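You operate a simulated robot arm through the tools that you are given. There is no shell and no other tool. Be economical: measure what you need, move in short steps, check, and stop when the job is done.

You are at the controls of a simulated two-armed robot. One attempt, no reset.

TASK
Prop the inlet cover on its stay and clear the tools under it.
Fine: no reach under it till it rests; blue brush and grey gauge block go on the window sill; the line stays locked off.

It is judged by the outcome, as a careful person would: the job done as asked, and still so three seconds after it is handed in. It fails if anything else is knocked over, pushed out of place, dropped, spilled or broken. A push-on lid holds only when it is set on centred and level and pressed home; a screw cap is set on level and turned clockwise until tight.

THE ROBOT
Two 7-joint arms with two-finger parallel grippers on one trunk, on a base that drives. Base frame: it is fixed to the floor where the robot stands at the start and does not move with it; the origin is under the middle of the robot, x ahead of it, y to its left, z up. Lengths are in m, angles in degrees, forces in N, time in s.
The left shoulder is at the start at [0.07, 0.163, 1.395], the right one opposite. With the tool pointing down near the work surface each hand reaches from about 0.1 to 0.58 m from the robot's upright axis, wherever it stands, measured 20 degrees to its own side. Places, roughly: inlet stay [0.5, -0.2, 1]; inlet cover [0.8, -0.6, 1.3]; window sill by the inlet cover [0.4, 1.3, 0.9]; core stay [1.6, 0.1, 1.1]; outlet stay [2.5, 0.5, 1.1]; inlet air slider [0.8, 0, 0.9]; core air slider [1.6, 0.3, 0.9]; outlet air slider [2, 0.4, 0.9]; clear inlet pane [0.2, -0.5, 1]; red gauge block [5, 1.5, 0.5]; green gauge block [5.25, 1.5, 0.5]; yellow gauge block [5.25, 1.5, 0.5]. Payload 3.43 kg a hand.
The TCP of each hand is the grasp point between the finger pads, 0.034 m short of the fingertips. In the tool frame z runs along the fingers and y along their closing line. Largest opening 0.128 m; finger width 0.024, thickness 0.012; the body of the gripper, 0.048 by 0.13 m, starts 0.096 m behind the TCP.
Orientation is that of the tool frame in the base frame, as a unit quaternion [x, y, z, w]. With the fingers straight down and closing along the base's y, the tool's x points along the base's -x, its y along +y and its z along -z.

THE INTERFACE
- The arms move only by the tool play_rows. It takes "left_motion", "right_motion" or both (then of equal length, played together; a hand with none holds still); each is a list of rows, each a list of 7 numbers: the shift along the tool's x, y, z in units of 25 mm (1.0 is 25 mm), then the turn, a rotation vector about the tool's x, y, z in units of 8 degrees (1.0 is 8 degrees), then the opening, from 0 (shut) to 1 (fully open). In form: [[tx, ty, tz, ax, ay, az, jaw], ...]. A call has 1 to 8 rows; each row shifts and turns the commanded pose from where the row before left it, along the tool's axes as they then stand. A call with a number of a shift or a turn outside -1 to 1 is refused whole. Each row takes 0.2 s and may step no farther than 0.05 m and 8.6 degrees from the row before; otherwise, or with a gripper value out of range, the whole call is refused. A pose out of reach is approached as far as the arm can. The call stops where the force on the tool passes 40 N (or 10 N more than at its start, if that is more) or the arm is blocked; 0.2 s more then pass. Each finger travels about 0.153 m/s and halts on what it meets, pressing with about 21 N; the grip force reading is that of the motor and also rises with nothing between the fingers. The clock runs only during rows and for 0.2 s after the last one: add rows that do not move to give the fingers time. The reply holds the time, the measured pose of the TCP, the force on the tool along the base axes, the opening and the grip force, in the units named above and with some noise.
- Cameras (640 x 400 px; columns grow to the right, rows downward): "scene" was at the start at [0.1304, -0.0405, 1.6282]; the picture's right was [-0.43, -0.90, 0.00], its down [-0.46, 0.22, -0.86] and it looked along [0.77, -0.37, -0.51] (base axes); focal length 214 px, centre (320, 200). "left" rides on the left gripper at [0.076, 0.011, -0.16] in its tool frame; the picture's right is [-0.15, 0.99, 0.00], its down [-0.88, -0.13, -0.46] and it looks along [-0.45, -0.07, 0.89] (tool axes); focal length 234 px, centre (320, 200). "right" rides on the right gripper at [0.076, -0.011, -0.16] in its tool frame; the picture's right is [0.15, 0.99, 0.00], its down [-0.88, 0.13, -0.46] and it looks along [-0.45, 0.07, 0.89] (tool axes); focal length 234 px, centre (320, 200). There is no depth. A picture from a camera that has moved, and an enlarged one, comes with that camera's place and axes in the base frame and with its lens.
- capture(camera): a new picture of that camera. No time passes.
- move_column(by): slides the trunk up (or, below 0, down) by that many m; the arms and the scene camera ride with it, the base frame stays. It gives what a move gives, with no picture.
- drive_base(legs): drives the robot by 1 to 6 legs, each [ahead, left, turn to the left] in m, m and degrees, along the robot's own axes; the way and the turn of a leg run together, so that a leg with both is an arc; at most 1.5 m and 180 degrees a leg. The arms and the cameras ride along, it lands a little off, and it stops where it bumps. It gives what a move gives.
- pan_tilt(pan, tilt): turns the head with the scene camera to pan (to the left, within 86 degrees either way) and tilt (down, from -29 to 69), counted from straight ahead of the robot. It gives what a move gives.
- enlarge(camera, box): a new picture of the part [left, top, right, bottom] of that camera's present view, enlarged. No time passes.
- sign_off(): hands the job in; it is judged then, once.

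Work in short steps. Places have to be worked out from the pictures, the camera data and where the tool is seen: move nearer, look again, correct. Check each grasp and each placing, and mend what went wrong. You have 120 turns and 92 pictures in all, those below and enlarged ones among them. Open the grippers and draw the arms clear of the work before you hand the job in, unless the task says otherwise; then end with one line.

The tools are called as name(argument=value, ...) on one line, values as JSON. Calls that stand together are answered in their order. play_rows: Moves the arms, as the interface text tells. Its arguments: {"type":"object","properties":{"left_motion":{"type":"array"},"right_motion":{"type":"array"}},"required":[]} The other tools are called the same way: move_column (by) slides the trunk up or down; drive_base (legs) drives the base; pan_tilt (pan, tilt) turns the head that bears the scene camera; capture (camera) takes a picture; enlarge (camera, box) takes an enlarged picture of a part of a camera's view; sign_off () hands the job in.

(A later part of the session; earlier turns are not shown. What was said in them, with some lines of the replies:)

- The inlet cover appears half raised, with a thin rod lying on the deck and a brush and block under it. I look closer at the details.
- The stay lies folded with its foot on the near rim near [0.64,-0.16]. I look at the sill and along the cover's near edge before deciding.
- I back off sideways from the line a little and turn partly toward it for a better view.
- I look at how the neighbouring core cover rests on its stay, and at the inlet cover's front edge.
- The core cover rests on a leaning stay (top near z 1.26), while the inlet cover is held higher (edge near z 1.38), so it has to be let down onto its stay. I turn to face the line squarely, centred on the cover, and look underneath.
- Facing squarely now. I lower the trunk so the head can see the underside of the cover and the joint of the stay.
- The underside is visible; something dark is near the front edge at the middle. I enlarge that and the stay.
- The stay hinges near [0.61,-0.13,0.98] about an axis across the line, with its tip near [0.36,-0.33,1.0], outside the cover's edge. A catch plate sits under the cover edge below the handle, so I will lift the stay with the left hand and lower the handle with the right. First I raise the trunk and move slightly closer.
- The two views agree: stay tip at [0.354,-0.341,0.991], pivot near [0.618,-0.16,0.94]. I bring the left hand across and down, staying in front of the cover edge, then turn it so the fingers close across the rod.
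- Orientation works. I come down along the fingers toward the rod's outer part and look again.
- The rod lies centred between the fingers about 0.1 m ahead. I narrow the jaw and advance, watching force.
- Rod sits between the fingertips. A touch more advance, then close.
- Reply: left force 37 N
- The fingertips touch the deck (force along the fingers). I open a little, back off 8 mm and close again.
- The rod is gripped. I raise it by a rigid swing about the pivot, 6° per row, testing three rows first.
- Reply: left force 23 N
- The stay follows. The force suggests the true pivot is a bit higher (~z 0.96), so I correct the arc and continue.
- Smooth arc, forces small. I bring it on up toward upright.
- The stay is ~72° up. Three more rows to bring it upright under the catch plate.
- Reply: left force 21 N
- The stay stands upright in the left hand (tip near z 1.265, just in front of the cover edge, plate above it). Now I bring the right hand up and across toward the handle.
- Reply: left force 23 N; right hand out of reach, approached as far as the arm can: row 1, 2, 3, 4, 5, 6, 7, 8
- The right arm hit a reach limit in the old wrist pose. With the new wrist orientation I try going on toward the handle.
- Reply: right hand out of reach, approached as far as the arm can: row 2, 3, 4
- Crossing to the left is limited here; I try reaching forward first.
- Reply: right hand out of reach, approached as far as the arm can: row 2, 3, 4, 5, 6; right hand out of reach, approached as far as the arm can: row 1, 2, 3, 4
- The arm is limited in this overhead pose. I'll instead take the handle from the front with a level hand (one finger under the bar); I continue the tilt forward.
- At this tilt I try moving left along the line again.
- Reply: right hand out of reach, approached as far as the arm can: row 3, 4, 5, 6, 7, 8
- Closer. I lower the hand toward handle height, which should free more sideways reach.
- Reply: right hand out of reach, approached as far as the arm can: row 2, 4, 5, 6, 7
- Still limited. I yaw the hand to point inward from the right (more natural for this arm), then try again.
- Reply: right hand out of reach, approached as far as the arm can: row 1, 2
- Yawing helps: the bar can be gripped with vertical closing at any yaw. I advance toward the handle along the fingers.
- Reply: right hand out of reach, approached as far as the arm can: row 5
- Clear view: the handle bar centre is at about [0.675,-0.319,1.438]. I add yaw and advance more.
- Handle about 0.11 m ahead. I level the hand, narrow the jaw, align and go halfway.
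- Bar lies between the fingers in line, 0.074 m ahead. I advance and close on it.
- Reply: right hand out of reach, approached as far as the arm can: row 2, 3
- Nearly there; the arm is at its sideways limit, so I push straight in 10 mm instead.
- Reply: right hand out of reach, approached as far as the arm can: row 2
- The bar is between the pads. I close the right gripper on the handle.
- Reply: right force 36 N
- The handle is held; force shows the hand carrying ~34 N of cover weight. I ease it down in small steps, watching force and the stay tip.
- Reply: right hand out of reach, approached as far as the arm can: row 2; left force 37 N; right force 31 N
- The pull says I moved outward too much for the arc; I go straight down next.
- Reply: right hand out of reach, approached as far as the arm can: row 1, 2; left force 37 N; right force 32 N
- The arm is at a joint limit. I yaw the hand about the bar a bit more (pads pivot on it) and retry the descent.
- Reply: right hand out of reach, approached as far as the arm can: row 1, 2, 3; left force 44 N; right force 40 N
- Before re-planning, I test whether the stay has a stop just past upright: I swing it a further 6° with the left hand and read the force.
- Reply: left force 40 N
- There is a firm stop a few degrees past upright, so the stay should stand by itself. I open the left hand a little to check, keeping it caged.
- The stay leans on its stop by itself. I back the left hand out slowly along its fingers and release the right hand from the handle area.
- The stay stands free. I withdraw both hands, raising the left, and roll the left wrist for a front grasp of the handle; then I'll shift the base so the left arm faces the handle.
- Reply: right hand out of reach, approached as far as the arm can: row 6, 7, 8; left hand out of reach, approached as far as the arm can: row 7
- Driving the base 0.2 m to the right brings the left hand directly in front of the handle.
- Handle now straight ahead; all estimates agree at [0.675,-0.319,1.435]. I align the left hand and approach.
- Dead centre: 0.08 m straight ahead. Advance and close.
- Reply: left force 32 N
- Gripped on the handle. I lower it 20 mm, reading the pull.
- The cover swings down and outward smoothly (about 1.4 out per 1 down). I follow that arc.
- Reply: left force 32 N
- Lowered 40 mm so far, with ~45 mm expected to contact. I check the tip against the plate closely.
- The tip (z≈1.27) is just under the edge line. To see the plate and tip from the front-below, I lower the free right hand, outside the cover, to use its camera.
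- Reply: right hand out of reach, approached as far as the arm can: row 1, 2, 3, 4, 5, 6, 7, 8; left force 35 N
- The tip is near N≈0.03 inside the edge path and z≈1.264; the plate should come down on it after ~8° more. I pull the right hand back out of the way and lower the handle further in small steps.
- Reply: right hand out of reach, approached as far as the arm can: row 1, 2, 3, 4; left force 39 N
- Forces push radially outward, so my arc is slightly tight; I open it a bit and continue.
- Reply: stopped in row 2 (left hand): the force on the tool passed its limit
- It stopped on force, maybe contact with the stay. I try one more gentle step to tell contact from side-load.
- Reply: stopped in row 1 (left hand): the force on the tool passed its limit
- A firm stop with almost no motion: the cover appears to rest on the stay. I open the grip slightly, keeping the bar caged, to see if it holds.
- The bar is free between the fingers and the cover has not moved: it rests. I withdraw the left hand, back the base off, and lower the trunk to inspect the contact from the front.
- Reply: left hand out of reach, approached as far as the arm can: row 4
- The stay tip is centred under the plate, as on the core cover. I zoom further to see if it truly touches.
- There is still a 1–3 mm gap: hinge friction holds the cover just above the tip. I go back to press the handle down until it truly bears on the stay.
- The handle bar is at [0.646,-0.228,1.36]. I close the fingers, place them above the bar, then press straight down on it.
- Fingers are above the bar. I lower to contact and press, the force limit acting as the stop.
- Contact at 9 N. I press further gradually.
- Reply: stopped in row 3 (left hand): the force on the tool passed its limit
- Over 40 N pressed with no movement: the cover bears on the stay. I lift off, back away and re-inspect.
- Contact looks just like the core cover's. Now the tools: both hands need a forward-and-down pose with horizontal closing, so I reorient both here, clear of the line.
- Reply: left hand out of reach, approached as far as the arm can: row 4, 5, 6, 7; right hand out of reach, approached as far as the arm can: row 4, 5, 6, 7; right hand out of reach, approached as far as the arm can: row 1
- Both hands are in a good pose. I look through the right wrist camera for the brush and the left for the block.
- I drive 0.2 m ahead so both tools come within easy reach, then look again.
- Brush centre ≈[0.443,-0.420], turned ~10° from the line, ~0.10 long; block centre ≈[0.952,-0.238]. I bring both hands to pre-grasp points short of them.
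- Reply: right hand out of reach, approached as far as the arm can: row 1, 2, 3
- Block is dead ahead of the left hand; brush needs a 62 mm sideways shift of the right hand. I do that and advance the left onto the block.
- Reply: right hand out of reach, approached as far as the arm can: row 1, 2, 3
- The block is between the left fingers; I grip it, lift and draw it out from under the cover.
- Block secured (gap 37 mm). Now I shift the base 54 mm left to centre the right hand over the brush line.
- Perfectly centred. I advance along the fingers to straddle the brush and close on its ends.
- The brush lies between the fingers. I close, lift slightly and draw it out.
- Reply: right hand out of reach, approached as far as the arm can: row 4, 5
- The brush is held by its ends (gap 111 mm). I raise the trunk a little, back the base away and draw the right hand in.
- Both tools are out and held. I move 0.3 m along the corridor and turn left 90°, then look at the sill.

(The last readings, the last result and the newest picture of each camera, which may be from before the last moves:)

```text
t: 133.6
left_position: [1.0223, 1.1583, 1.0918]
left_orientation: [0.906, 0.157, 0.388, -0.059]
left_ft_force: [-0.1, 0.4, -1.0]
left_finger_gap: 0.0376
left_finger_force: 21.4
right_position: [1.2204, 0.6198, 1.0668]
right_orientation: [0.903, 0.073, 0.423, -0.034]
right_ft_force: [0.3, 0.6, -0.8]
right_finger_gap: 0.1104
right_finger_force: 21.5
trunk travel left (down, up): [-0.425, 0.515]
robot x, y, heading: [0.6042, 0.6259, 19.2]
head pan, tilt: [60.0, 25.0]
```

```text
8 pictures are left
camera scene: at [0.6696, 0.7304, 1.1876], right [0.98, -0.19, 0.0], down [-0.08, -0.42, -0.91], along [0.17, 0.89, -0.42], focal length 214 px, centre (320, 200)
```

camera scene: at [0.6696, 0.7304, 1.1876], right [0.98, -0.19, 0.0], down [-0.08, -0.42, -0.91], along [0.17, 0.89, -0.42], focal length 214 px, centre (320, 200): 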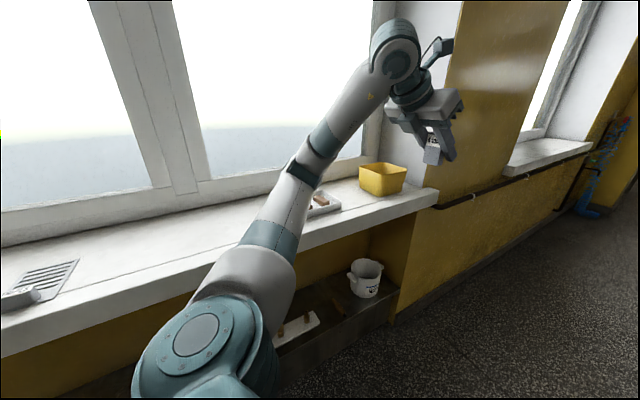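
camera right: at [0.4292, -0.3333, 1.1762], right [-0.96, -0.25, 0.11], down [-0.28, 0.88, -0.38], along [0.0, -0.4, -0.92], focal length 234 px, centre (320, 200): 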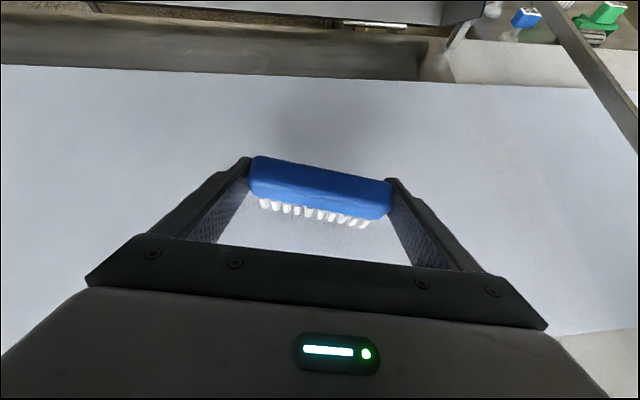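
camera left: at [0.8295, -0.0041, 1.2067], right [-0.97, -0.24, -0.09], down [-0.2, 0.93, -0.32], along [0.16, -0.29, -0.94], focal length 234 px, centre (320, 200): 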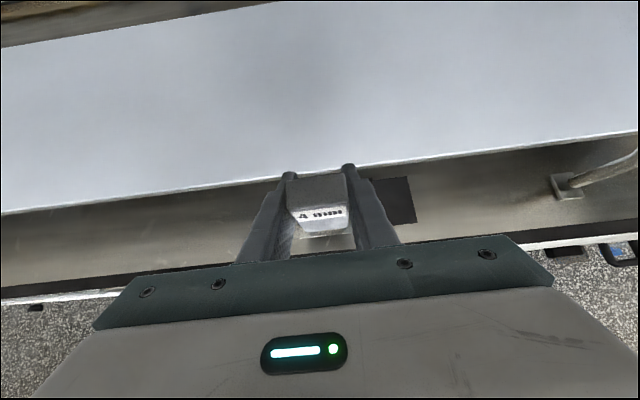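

The sill (front edge N≈1.35, clear between the vent and the tray) is visible. I step slightly off it and turn to face it.

drive_base(legs=[[0, -0.06, 0], [0, 0, 90]])

pan_tilt(pan=0, tilt=40)

capture(camera="scene")

```text
t: 138.4
left_position: [0.0921, 0.985, 1.0919]
left_orientation: [0.53, 0.752, 0.233, -0.316]
left_ft_force: [0.2, -0.4, -1.2]
left_finger_gap: 0.0377
left_finger_force: 21.0
right_position: [0.6283, 1.183, 1.0672]
right_orientation: [0.589, 0.689, 0.275, -0.321]
right_ft_force: [-0.2, 0.0, -0.7]
right_finger_gap: 0.1102
right_finger_force: 20.2
trunk travel left (down, up): [-0.425, 0.515]
robot x, y, heading: [0.6248, 0.5674, 109.2]
head pan, tilt: [60.0, 25.0]
```

```text
t: 139.7
left_position: [0.0916, 0.9857, 1.0924]
left_orientation: [0.529, 0.752, 0.232, -0.317]
left_ft_force: [0.9, 0.1, -1.0]
left_finger_gap: 0.0375
left_finger_force: 21.1
right_position: [0.6319, 1.1839, 1.0652]
right_orientation: [0.588, 0.689, 0.275, -0.322]
right_ft_force: [0.9, 0.0, -0.4]
right_finger_gap: 0.1105
right_finger_force: 20.8
trunk travel left (down, up): [-0.425, 0.515]
robot x, y, heading: [0.6206, 0.5655, 109.0]
head pan, tilt: [0.0, 40.0]
```

```text
7 pictures are left
camera scene: at [0.5797, 0.6953, 1.1643], right [0.94, 0.33, 0.0], down [0.21, -0.61, -0.77], along [-0.25, 0.72, -0.64], focal length 214 px, centre (320, 200)
```

scene: 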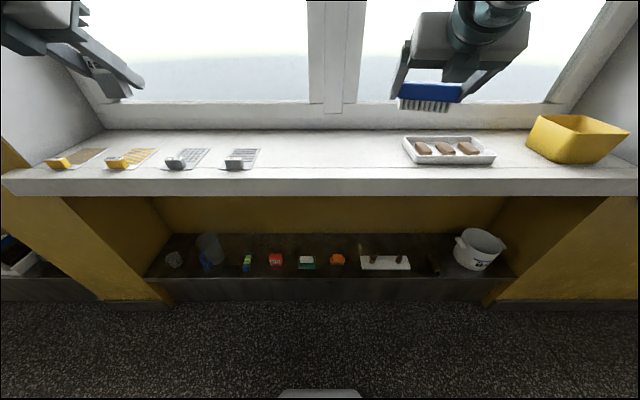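

The sill is laid out with pads on the left and a tray and bin on the right; the middle (U≈0.60–0.93) is free. I shift the base so the brush hangs over the free middle and check with the wrist view.

drive_base(legs=[[0.055, 0.11, 0]])

play_rows(right_motion=[[-0.767, 0, 0.641, 0, 0, 0, 0.4], [-0.767, 0, 0.641, 0, 0, 0, 0.4], [-0.767, 0, 0.641, 0, 0, 0, 0.4]])

capture(camera="scene")

```text
t: 141.0
left_position: [-0.0292, 1.0005, 1.0908]
left_orientation: [0.53, 0.752, 0.232, -0.316]
left_ft_force: [-0.4, -0.6, -1.7]
left_finger_gap: 0.0379
left_finger_force: 21.1
right_position: [0.5093, 1.1985, 1.0676]
right_orientation: [0.588, 0.69, 0.274, -0.321]
right_ft_force: [0.2, 0.4, -0.2]
right_finger_gap: 0.1106
right_finger_force: 20.9
trunk travel left (down, up): [-0.425, 0.515]
robot x, y, heading: [0.5062, 0.5821, 109.1]
head pan, tilt: [0.0, 40.0]
```

```text
t: 141.8
left_position: [-0.0268, 1.0025, 1.0904]
left_orientation: [0.53, 0.752, 0.232, -0.316]
left_ft_force: [0.8, 0.5, -0.6]
left_finger_gap: 0.0377
left_finger_force: 20.9
right_position: [0.5104, 1.1983, 0.9896]
right_orientation: [0.588, 0.689, 0.274, -0.322]
right_ft_force: [0.3, 0.3, -0.8]
right_finger_gap: 0.1103
right_finger_force: 20.9
trunk travel left (down, up): [-0.425, 0.515]
robot x, y, heading: [0.5021, 0.5824, 108.9]
head pan, tilt: [0.0, 40.0]
```

```text
6 pictures are left
camera scene: at [0.4598, 0.7113, 1.1643], right [0.95, 0.33, 0.0], down [0.21, -0.61, -0.77], along [-0.25, 0.72, -0.64], focal length 214 px, centre (320, 200)
```

scene: 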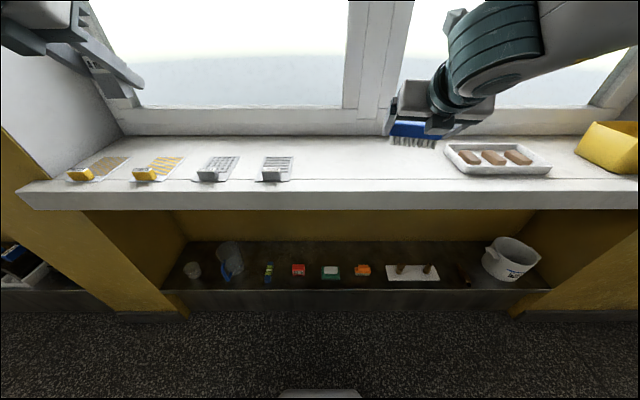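

The brush is 4 cm clear of the tray. I lower it gently to the sill, reading the force.

play_rows(right_motion=[[-0.767, 0, 0.641, 0, 0, 0, 0.4], [-0.3, 0, 0.25, 0, 0, 0, 0.4], [0, 0, 0, 0, 0, 0, 0.4]])

```text
t: 142.6
left_position: [-0.0275, 1.0007, 1.091]
left_orientation: [0.53, 0.752, 0.232, -0.316]
left_ft_force: [-0.2, -0.4, -1.0]
left_finger_gap: 0.0377
left_finger_force: 21.2
right_position: [0.5099, 1.199, 0.9551]
right_orientation: [0.589, 0.689, 0.274, -0.321]
right_ft_force: [-0.7, 0.5, -1.0]
right_finger_gap: 0.1099
right_finger_force: 21.0
trunk travel left (down, up): [-0.425, 0.515]
robot x, y, heading: [0.5019, 0.5829, 109.0]
head pan, tilt: [0.0, 40.0]
```

play_rows(right_motion=[[-0.15, 0, 0.13, 0, 0, 0, 0.4], [-0.15, 0, 0.13, 0, 0, 0, 0.4], [0, 0, 0, 0, 0, 0, 0.4]])

enlarge(camera="scene", box=[340, 80, 500, 200])

```text
t: 143.4
left_position: [-0.0285, 1.0021, 1.0909]
left_orientation: [0.53, 0.752, 0.232, -0.316]
left_ft_force: [-1.0, 0.2, -1.3]
left_finger_gap: 0.0378
left_finger_force: 20.7
right_position: [0.5101, 1.1985, 0.9458]
right_orientation: [0.587, 0.69, 0.274, -0.323]
right_ft_force: [-0.7, 0.0, -0.4]
right_finger_gap: 0.1101
right_finger_force: 20.7
trunk travel left (down, up): [-0.425, 0.515]
robot x, y, heading: [0.5056, 0.583, 109.0]
head pan, tilt: [0.0, 40.0]
```

```text
3.33 times, centred on (420, 140) of scene
camera zoom: at [0.4595, 0.7107, 1.1643], right [0.95, 0.33, 0.0], down [0.21, -0.61, -0.77], along [-0.25, 0.72, -0.64], focal length 715 px, centre (-13, 400)
```

zoom: 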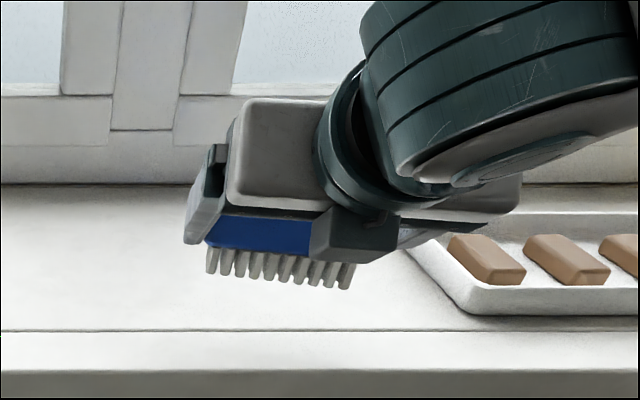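

No contact yet. I continue down in 4 mm steps.

play_rows(right_motion=[[-0.12, 0, 0.1, 0, 0, 0, 0.4], [-0.12, 0, 0.1, 0, 0, 0, 0.4], [0, 0, 0, 0, 0, 0, 0.4]])

```text
t: 144.2
left_position: [-0.0282, 1.0013, 1.0906]
left_orientation: [0.53, 0.752, 0.233, -0.316]
left_ft_force: [1.2, -0.2, -1.3]
left_finger_gap: 0.0372
left_finger_force: 21.3
right_position: [0.5097, 1.1981, 0.9381]
right_orientation: [0.588, 0.689, 0.275, -0.322]
right_ft_force: [-0.7, 0.0, -0.7]
right_finger_gap: 0.1106
right_finger_force: 21.6
trunk travel left (down, up): [-0.425, 0.515]
robot x, y, heading: [0.5019, 0.5868, 108.8]
head pan, tilt: [0.0, 40.0]
```

play_rows(right_motion=[[-0.12, 0, 0.1, 0, 0, 0, 0.4], [-0.12, 0, 0.1, 0, 0, 0, 0.4], [-0.1, 0, 0.08, 0, 0, 0, 0.4], [0, 0, 0, 0, 0, 0, 0.4]])

```text
t: 145.2
left_position: [-0.0278, 1.001, 1.092]
left_orientation: [0.53, 0.752, 0.232, -0.316]
left_ft_force: [0.6, -0.2, -0.9]
left_finger_gap: 0.0375
left_finger_force: 20.9
right_position: [0.5106, 1.1977, 0.927]
right_orientation: [0.588, 0.689, 0.275, -0.322]
right_ft_force: [0.0, 0.0, -1.5]
right_finger_gap: 0.1103
right_finger_force: 21.3
trunk travel left (down, up): [-0.425, 0.515]
robot x, y, heading: [0.5068, 0.5858, 108.9]
head pan, tilt: [0.0, 40.0]
```

play_rows(right_motion=[[-0.12, 0, 0.1, 0, 0, 0, 0.4], [-0.12, 0, 0.1, 0, 0, 0, 0.4], [-0.12, 0, 0.1, 0, 0, 0, 0.4], [0, 0, 0, 0, 0, 0, 0.4]])

enlarge(camera="scene", box=[340, 80, 500, 200])

```text
t: 146.2
left_position: [-0.0284, 1.0013, 1.0914]
left_orientation: [0.53, 0.752, 0.233, -0.316]
left_ft_force: [1.2, -0.9, -0.8]
left_finger_gap: 0.0376
left_finger_force: 21.1
right_position: [0.5103, 1.1982, 0.9152]
right_orientation: [0.588, 0.69, 0.274, -0.322]
right_ft_force: [0.0, -0.5, -1.0]
right_finger_gap: 0.1104
right_finger_force: 20.9
trunk travel left (down, up): [-0.425, 0.515]
robot x, y, heading: [0.5036, 0.5808, 109.1]
head pan, tilt: [0.0, 40.0]
```

```text
3.33 times, centred on (420, 140) of scene
camera zoom: at [0.4595, 0.7106, 1.1643], right [0.95, 0.33, 0.0], down [0.21, -0.61, -0.77], along [-0.25, 0.72, -0.64], focal length 715 px, centre (-13, 400)
```

zoom: 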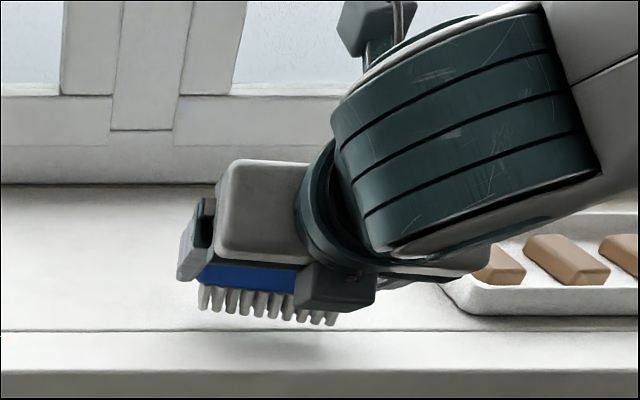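

The shadow shows the sill is lower than quoted and the brush close to the front edge, so I move it 7 cm deeper first, then lower on.

play_rows(right_motion=[[0.59, -0.17, 0.7, 0, 0, 0, 0.4], [0.59, -0.17, 0.7, 0, 0, 0, 0.4], [0.59, -0.17, 0.7, 0, 0, 0, 0.4], [-0.12, 0, 0.1, 0, 0, 0, 0.4], [-0.12, 0, 0.1, 0, 0, 0, 0.4], [0, 0, 0, 0, 0, 0, 0.4]])

play_rows(right_motion=[[-0.12, 0, 0.1, 0, 0, 0, 0.4], [-0.12, 0, 0.1, 0, 0, 0, 0.4], [0, 0, 0, 0, 0, 0, 0.4]])

```text
t: 147.6
left_position: [-0.0283, 1.0021, 1.0919]
left_orientation: [0.53, 0.752, 0.232, -0.316]
left_ft_force: [-0.1, -0.1, -0.2]
left_finger_gap: 0.0376
left_finger_force: 21.0
right_position: [0.4881, 1.2639, 0.9083]
right_orientation: [0.588, 0.689, 0.274, -0.323]
right_ft_force: [-0.4, -0.2, 0.0]
right_finger_gap: 0.1103
right_finger_force: 20.9
trunk travel left (down, up): [-0.425, 0.515]
robot x, y, heading: [0.5067, 0.585, 108.9]
head pan, tilt: [0.0, 40.0]
```

```text
t: 148.4
left_position: [-0.028, 1.0013, 1.0916]
left_orientation: [0.53, 0.752, 0.232, -0.316]
left_ft_force: [-0.2, 0.0, -1.2]
left_finger_gap: 0.0374
left_finger_force: 21.1
right_position: [0.486, 1.2635, 0.9016]
right_orientation: [0.587, 0.69, 0.274, -0.323]
right_ft_force: [0.6, 1.4, 4.4]
right_finger_gap: 0.1101
right_finger_force: 21.6
trunk travel left (down, up): [-0.425, 0.515]
robot x, y, heading: [0.5032, 0.5863, 109.0]
head pan, tilt: [0.0, 40.0]
```

Contact (4 N) with the sill. I open and back out along the fingers.

play_rows(right_motion=[[0, 0, 0, 0, 0, 0, 1], [0, 0, 0, 0, 0, 0, 1], [0, 0, -0.6, 0, 0, 0, 1], [0, 0, -1, 0, 0, 0, 1], [0, 0, -1, 0, 0, 0, 1], [0, 0, -1, 0, 0, 0, 1], [0.5, 0, -1, 0, 0, 0, 1], [0.5, 0, -0.8, 0, 0, 0, 1]])

capture(camera="scene")

```text
t: 150.2
left_position: [-0.0284, 1.0014, 1.0921]
left_orientation: [0.53, 0.751, 0.233, -0.316]
left_ft_force: [0.4, 1.1, -0.1]
left_finger_gap: 0.0378
left_finger_force: 21.1
right_position: [0.5027, 1.1776, 1.0061]
right_orientation: [0.588, 0.689, 0.275, -0.322]
right_ft_force: [-0.1, -0.2, 0.0]
right_finger_gap: 0.1278
right_finger_force: 0.0
trunk travel left (down, up): [-0.425, 0.515]
robot x, y, heading: [0.5066, 0.5823, 109.2]
head pan, tilt: [0.0, 40.0]
```

```text
3 pictures are left
camera scene: at [0.4595, 0.7101, 1.1644], right [0.95, 0.33, 0.0], down [0.21, -0.61, -0.77], along [-0.25, 0.72, -0.64], focal length 214 px, centre (320, 200)
```

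scene: 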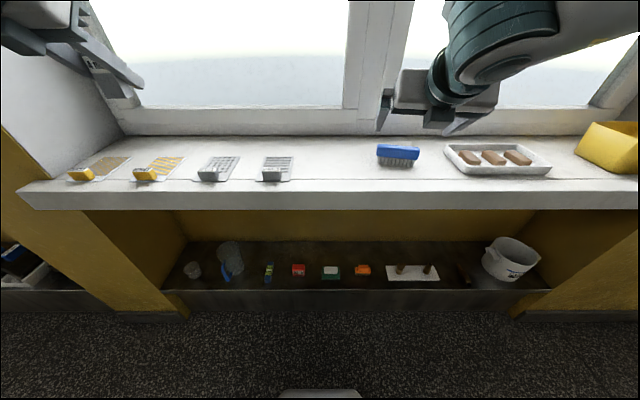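

The brush stands on the sill, clear of everything. For the block I raise the trunk, then shift so the left hand comes over the gap between the pads and the brush.

move_column(by=0.12)

drive_base(legs=[[-0.12, 0, 0], [0, -0.416, 0], [0.17, 0, 0]])

```text
t: 151.7
left_position: [-0.0285, 1.0009, 1.2111]
left_orientation: [0.53, 0.752, 0.232, -0.317]
left_ft_force: [-0.3, 0.2, -0.9]
left_finger_gap: 0.0374
left_finger_force: 21.0
right_position: [0.5011, 1.1786, 1.1244]
right_orientation: [0.588, 0.69, 0.274, -0.322]
right_ft_force: [-0.1, -0.4, -0.3]
right_finger_gap: 0.1279
right_finger_force: 0.0
trunk travel left (down, up): [-0.545, 0.395]
robot x, y, heading: [0.5038, 0.5834, 109.3]
head pan, tilt: [0.0, 40.0]
```

```text
t: 156.1
left_position: [0.3379, 1.1824, 1.2114]
left_orientation: [0.527, 0.753, 0.232, -0.317]
left_ft_force: [0.3, -0.4, -0.2]
left_finger_gap: 0.0375
left_finger_force: 21.3
right_position: [0.8681, 1.3632, 1.126]
right_orientation: [0.587, 0.691, 0.274, -0.322]
right_ft_force: [0.1, -0.2, 0.8]
right_finger_gap: 0.128
right_finger_force: 0.0
trunk travel left (down, up): [-0.545, 0.395]
robot x, y, heading: [0.8792, 0.7667, 109.5]
head pan, tilt: [0.0, 40.0]
```

Left hand is at U≈0.66, N≈1.49, over the free gap. I lower the block with the arm.

play_rows(left_motion=[[-0.722, 0, 0.689, 0, 0, 0, 0], [-0.722, 0, 0.689, 0, 0, 0, 0], [-0.722, 0, 0.689, 0, 0, 0, 0], [-0.722, 0, 0.689, 0, 0, 0, 0], [-0.722, 0, 0.689, 0, 0, 0, 0], [-0.722, 0, 0.689, 0, 0, 0, 0], [-0.722, 0, 0.689, 0, 0, 0, 0], [-0.722, 0, 0.689, 0, 0, 0, 0]])

play_rows(left_motion=[[-0.722, 0, 0.689, 0, 0, 0, 0], [-0.722, 0, 0.689, 0, 0, 0, 0], [0, 0, 0, 0, 0, 0, 0]])

capture(camera="scene")

```text
t: 157.9
left_position: [0.3416, 1.1797, 1.0113]
left_orientation: [0.527, 0.753, 0.232, -0.318]
left_ft_force: [-0.6, 0.1, -2.0]
left_finger_gap: 0.0374
left_finger_force: 20.6
right_position: [0.8674, 1.361, 1.1261]
right_orientation: [0.585, 0.691, 0.274, -0.323]
right_ft_force: [-0.3, 0.2, -0.8]
right_finger_gap: 0.1279
right_finger_force: 0.1
trunk travel left (down, up): [-0.545, 0.395]
robot x, y, heading: [0.8763, 0.768, 109.5]
head pan, tilt: [0.0, 40.0]
```

```text
t: 158.7
left_position: [0.3428, 1.1831, 0.9634]
left_orientation: [0.528, 0.753, 0.232, -0.317]
left_ft_force: [0.0, 0.3, -1.6]
left_finger_gap: 0.0378
left_finger_force: 20.8
right_position: [0.8692, 1.3617, 1.1269]
right_orientation: [0.586, 0.691, 0.273, -0.323]
right_ft_force: [0.3, 0.1, -0.6]
right_finger_gap: 0.128
right_finger_force: 0.1
trunk travel left (down, up): [-0.545, 0.395]
robot x, y, heading: [0.8704, 0.769, 109.5]
head pan, tilt: [0.0, 40.0]
```

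```text
2 pictures are left
camera scene: at [0.8283, 0.8939, 1.2844], right [0.94, 0.33, 0.0], down [0.21, -0.61, -0.77], along [-0.25, 0.72, -0.64], focal length 214 px, centre (320, 200)
```

scene: 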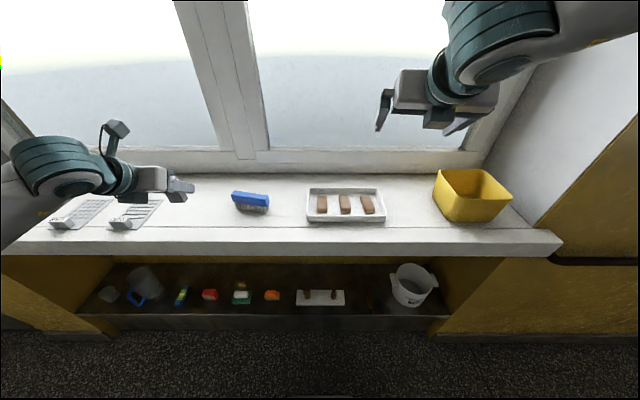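

The block will land in the clear gap (about px 193,216). I lower to just above the sill and then touch down.

play_rows(left_motion=[[-0.722, 0, 0.689, 0, 0, 0, 0], [-0.722, 0, 0.689, 0, 0, 0, 0], [-0.1, 0, 0.1, 0, 0, 0, 0], [0, 0, 0, 0, 0, 0, 0]])

play_rows(left_motion=[[-0.1, 0, 0.1, 0, 0, 0, 0], [-0.1, 0, 0.1, 0, 0, 0, 0], [0, 0, 0, 0, 0, 0, 0]])

```text
t: 159.7
left_position: [0.343, 1.1802, 0.9086]
left_orientation: [0.527, 0.753, 0.232, -0.317]
left_ft_force: [0.3, -0.6, -1.1]
left_finger_gap: 0.0375
left_finger_force: 20.9
right_position: [0.8686, 1.362, 1.1255]
right_orientation: [0.586, 0.691, 0.273, -0.323]
right_ft_force: [0.2, 0.3, -0.1]
right_finger_gap: 0.1281
right_finger_force: 0.1
trunk travel left (down, up): [-0.545, 0.395]
robot x, y, heading: [0.876, 0.7694, 109.4]
head pan, tilt: [0.0, 40.0]
```

```text
t: 160.5
left_position: [0.3421, 1.1822, 0.9014]
left_orientation: [0.528, 0.754, 0.231, -0.317]
left_ft_force: [-0.3, 0.3, -0.5]
left_finger_gap: 0.0376
left_finger_force: 21.1
right_position: [0.8674, 1.3622, 1.1257]
right_orientation: [0.585, 0.691, 0.274, -0.324]
right_ft_force: [-0.2, 0.1, -0.6]
right_finger_gap: 0.1277
right_finger_force: 0.1
trunk travel left (down, up): [-0.545, 0.395]
robot x, y, heading: [0.8768, 0.7621, 109.4]
head pan, tilt: [0.0, 40.0]
```

Not touching yet; a few more 3 mm steps.

play_rows(left_motion=[[-0.08, 0, 0.08, 0, 0, 0, 0], [-0.08, 0, 0.08, 0, 0, 0, 0], [0, 0, 0, 0, 0, 0, 0]])

```text
t: 161.3
left_position: [0.3443, 1.1813, 0.8962]
left_orientation: [0.527, 0.753, 0.231, -0.318]
left_ft_force: [-1.0, 0.1, 3.0]
left_finger_gap: 0.0375
left_finger_force: 21.2
right_position: [0.869, 1.3614, 1.1252]
right_orientation: [0.586, 0.691, 0.273, -0.323]
right_ft_force: [0.2, 1.0, 0.4]
right_finger_gap: 0.128
right_finger_force: 0.0
trunk travel left (down, up): [-0.545, 0.395]
robot x, y, heading: [0.8743, 0.7678, 109.5]
head pan, tilt: [0.0, 40.0]
```

Touchdown at the predicted height (≈4 N). I open gently and back out.

play_rows(left_motion=[[0, 0, 0, 0, 0, 0, 0.45], [0, 0, 0, 0, 0, 0, 0.6], [0, 0, -0.6, 0, 0, 0, 0.6], [0, 0, -1, 0, 0, 0, 0.6], [0, 0, -1, 0, 0, 0, 0.6], [0, 0, -1, 0, 0, 0, 0.6], [0.4, 0, -1, 0, 0, 0, 0.6], [0.4, 0, -1, 0, 0, 0, 0.6]])

drive_base(legs=[[-0.15, 0, 0]])

capture(camera="scene")

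```text
t: 163.1
left_position: [0.3583, 1.1137, 1.013]
left_orientation: [0.528, 0.754, 0.231, -0.316]
left_ft_force: [0.0, -0.7, 0.2]
left_finger_gap: 0.077
left_finger_force: 0.0
left hand out of reach, approached as far as the arm can: row 6, 7
right_position: [0.8686, 1.3621, 1.1247]
right_orientation: [0.586, 0.691, 0.273, -0.323]
right_ft_force: [-0.5, -0.8, -0.1]
right_finger_gap: 0.128
right_finger_force: 0.0
trunk travel left (down, up): [-0.545, 0.395]
robot x, y, heading: [0.8762, 0.7679, 109.6]
head pan, tilt: [0.0, 40.0]
```

```text
t: 164.5
left_position: [0.4078, 0.9676, 1.0117]
left_orientation: [0.529, 0.753, 0.231, -0.315]
left_ft_force: [0.0, -0.6, 0.7]
left_finger_gap: 0.0764
left_finger_force: 0.1
right_position: [0.9205, 1.2161, 1.127]
right_orientation: [0.586, 0.691, 0.273, -0.323]
right_ft_force: [0.3, -1.3, 1.3]
right_finger_gap: 0.1281
right_finger_force: 0.1
trunk travel left (down, up): [-0.545, 0.395]
robot x, y, heading: [0.9261, 0.6265, 109.4]
head pan, tilt: [0.0, 40.0]
```

```text
1 pictures are left
camera scene: at [0.8799, 0.7476, 1.2844], right [0.94, 0.33, 0.0], down [0.21, -0.61, -0.77], along [-0.25, 0.72, -0.64], focal length 214 px, centre (320, 200)
```

scene: 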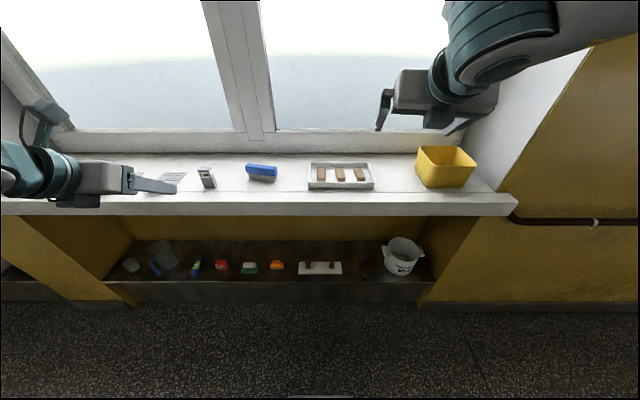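

Both tools stand on the sill. I use the last picture to recheck the cover on its stay, turning partway back toward the line.

drive_base(legs=[[0, 0, 60]])

pan_tilt(pan=75, tilt=12)

capture(camera="scene")

```text
t: 167.5
left_position: [0.3649, 0.352, 1.0124]
left_orientation: [0.085, 0.916, 0.045, -0.389]
left_ft_force: [1.0, 1.1, -0.2]
left_finger_gap: 0.0767
left_finger_force: 0.1
right_position: [0.4097, 0.9192, 1.1256]
right_orientation: [0.166, 0.891, 0.078, -0.416]
right_ft_force: [0.2, -0.8, 0.4]
right_finger_gap: 0.1279
right_finger_force: 0.0
trunk travel left (down, up): [-0.545, 0.395]
robot x, y, heading: [0.9288, 0.6196, 168.8]
head pan, tilt: [0.0, 40.0]
```

```text
t: 169.0
left_position: [0.3646, 0.3515, 1.0127]
left_orientation: [0.085, 0.916, 0.045, -0.39]
left_ft_force: [0.2, -0.1, 1.0]
left_finger_gap: 0.0768
left_finger_force: 0.1
right_position: [0.4112, 0.9194, 1.1253]
right_orientation: [0.165, 0.891, 0.077, -0.417]
right_ft_force: [-0.3, -0.2, 0.1]
right_finger_gap: 0.1283
right_finger_force: 0.1
trunk travel left (down, up): [-0.545, 0.395]
robot x, y, heading: [0.9281, 0.6212, 169.1]
head pan, tilt: [75.0, 12.0]
```

```text
0 pictures are left
camera scene: at [0.834, 0.5467, 1.3288], right [-0.9, 0.44, 0.0], down [0.09, 0.19, -0.98], along [-0.43, -0.88, -0.21], focal length 214 px, centre (320, 200)
```

scene: 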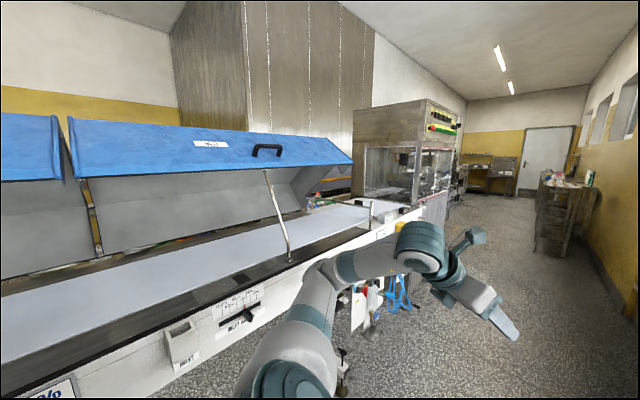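

The cover rests on its upright stay, the deck under it is clear, and the lock-off and controls were not touched. Both grippers are open and clear of the work, so I hand in.

sign_off()

```text
The job is handed in.
```

The inlet cover is propped on its stay, and the blue brush and grey gauge block are on the window sill. I didn't reach under the cover until it was resting, and I left the line's lock-off alone.
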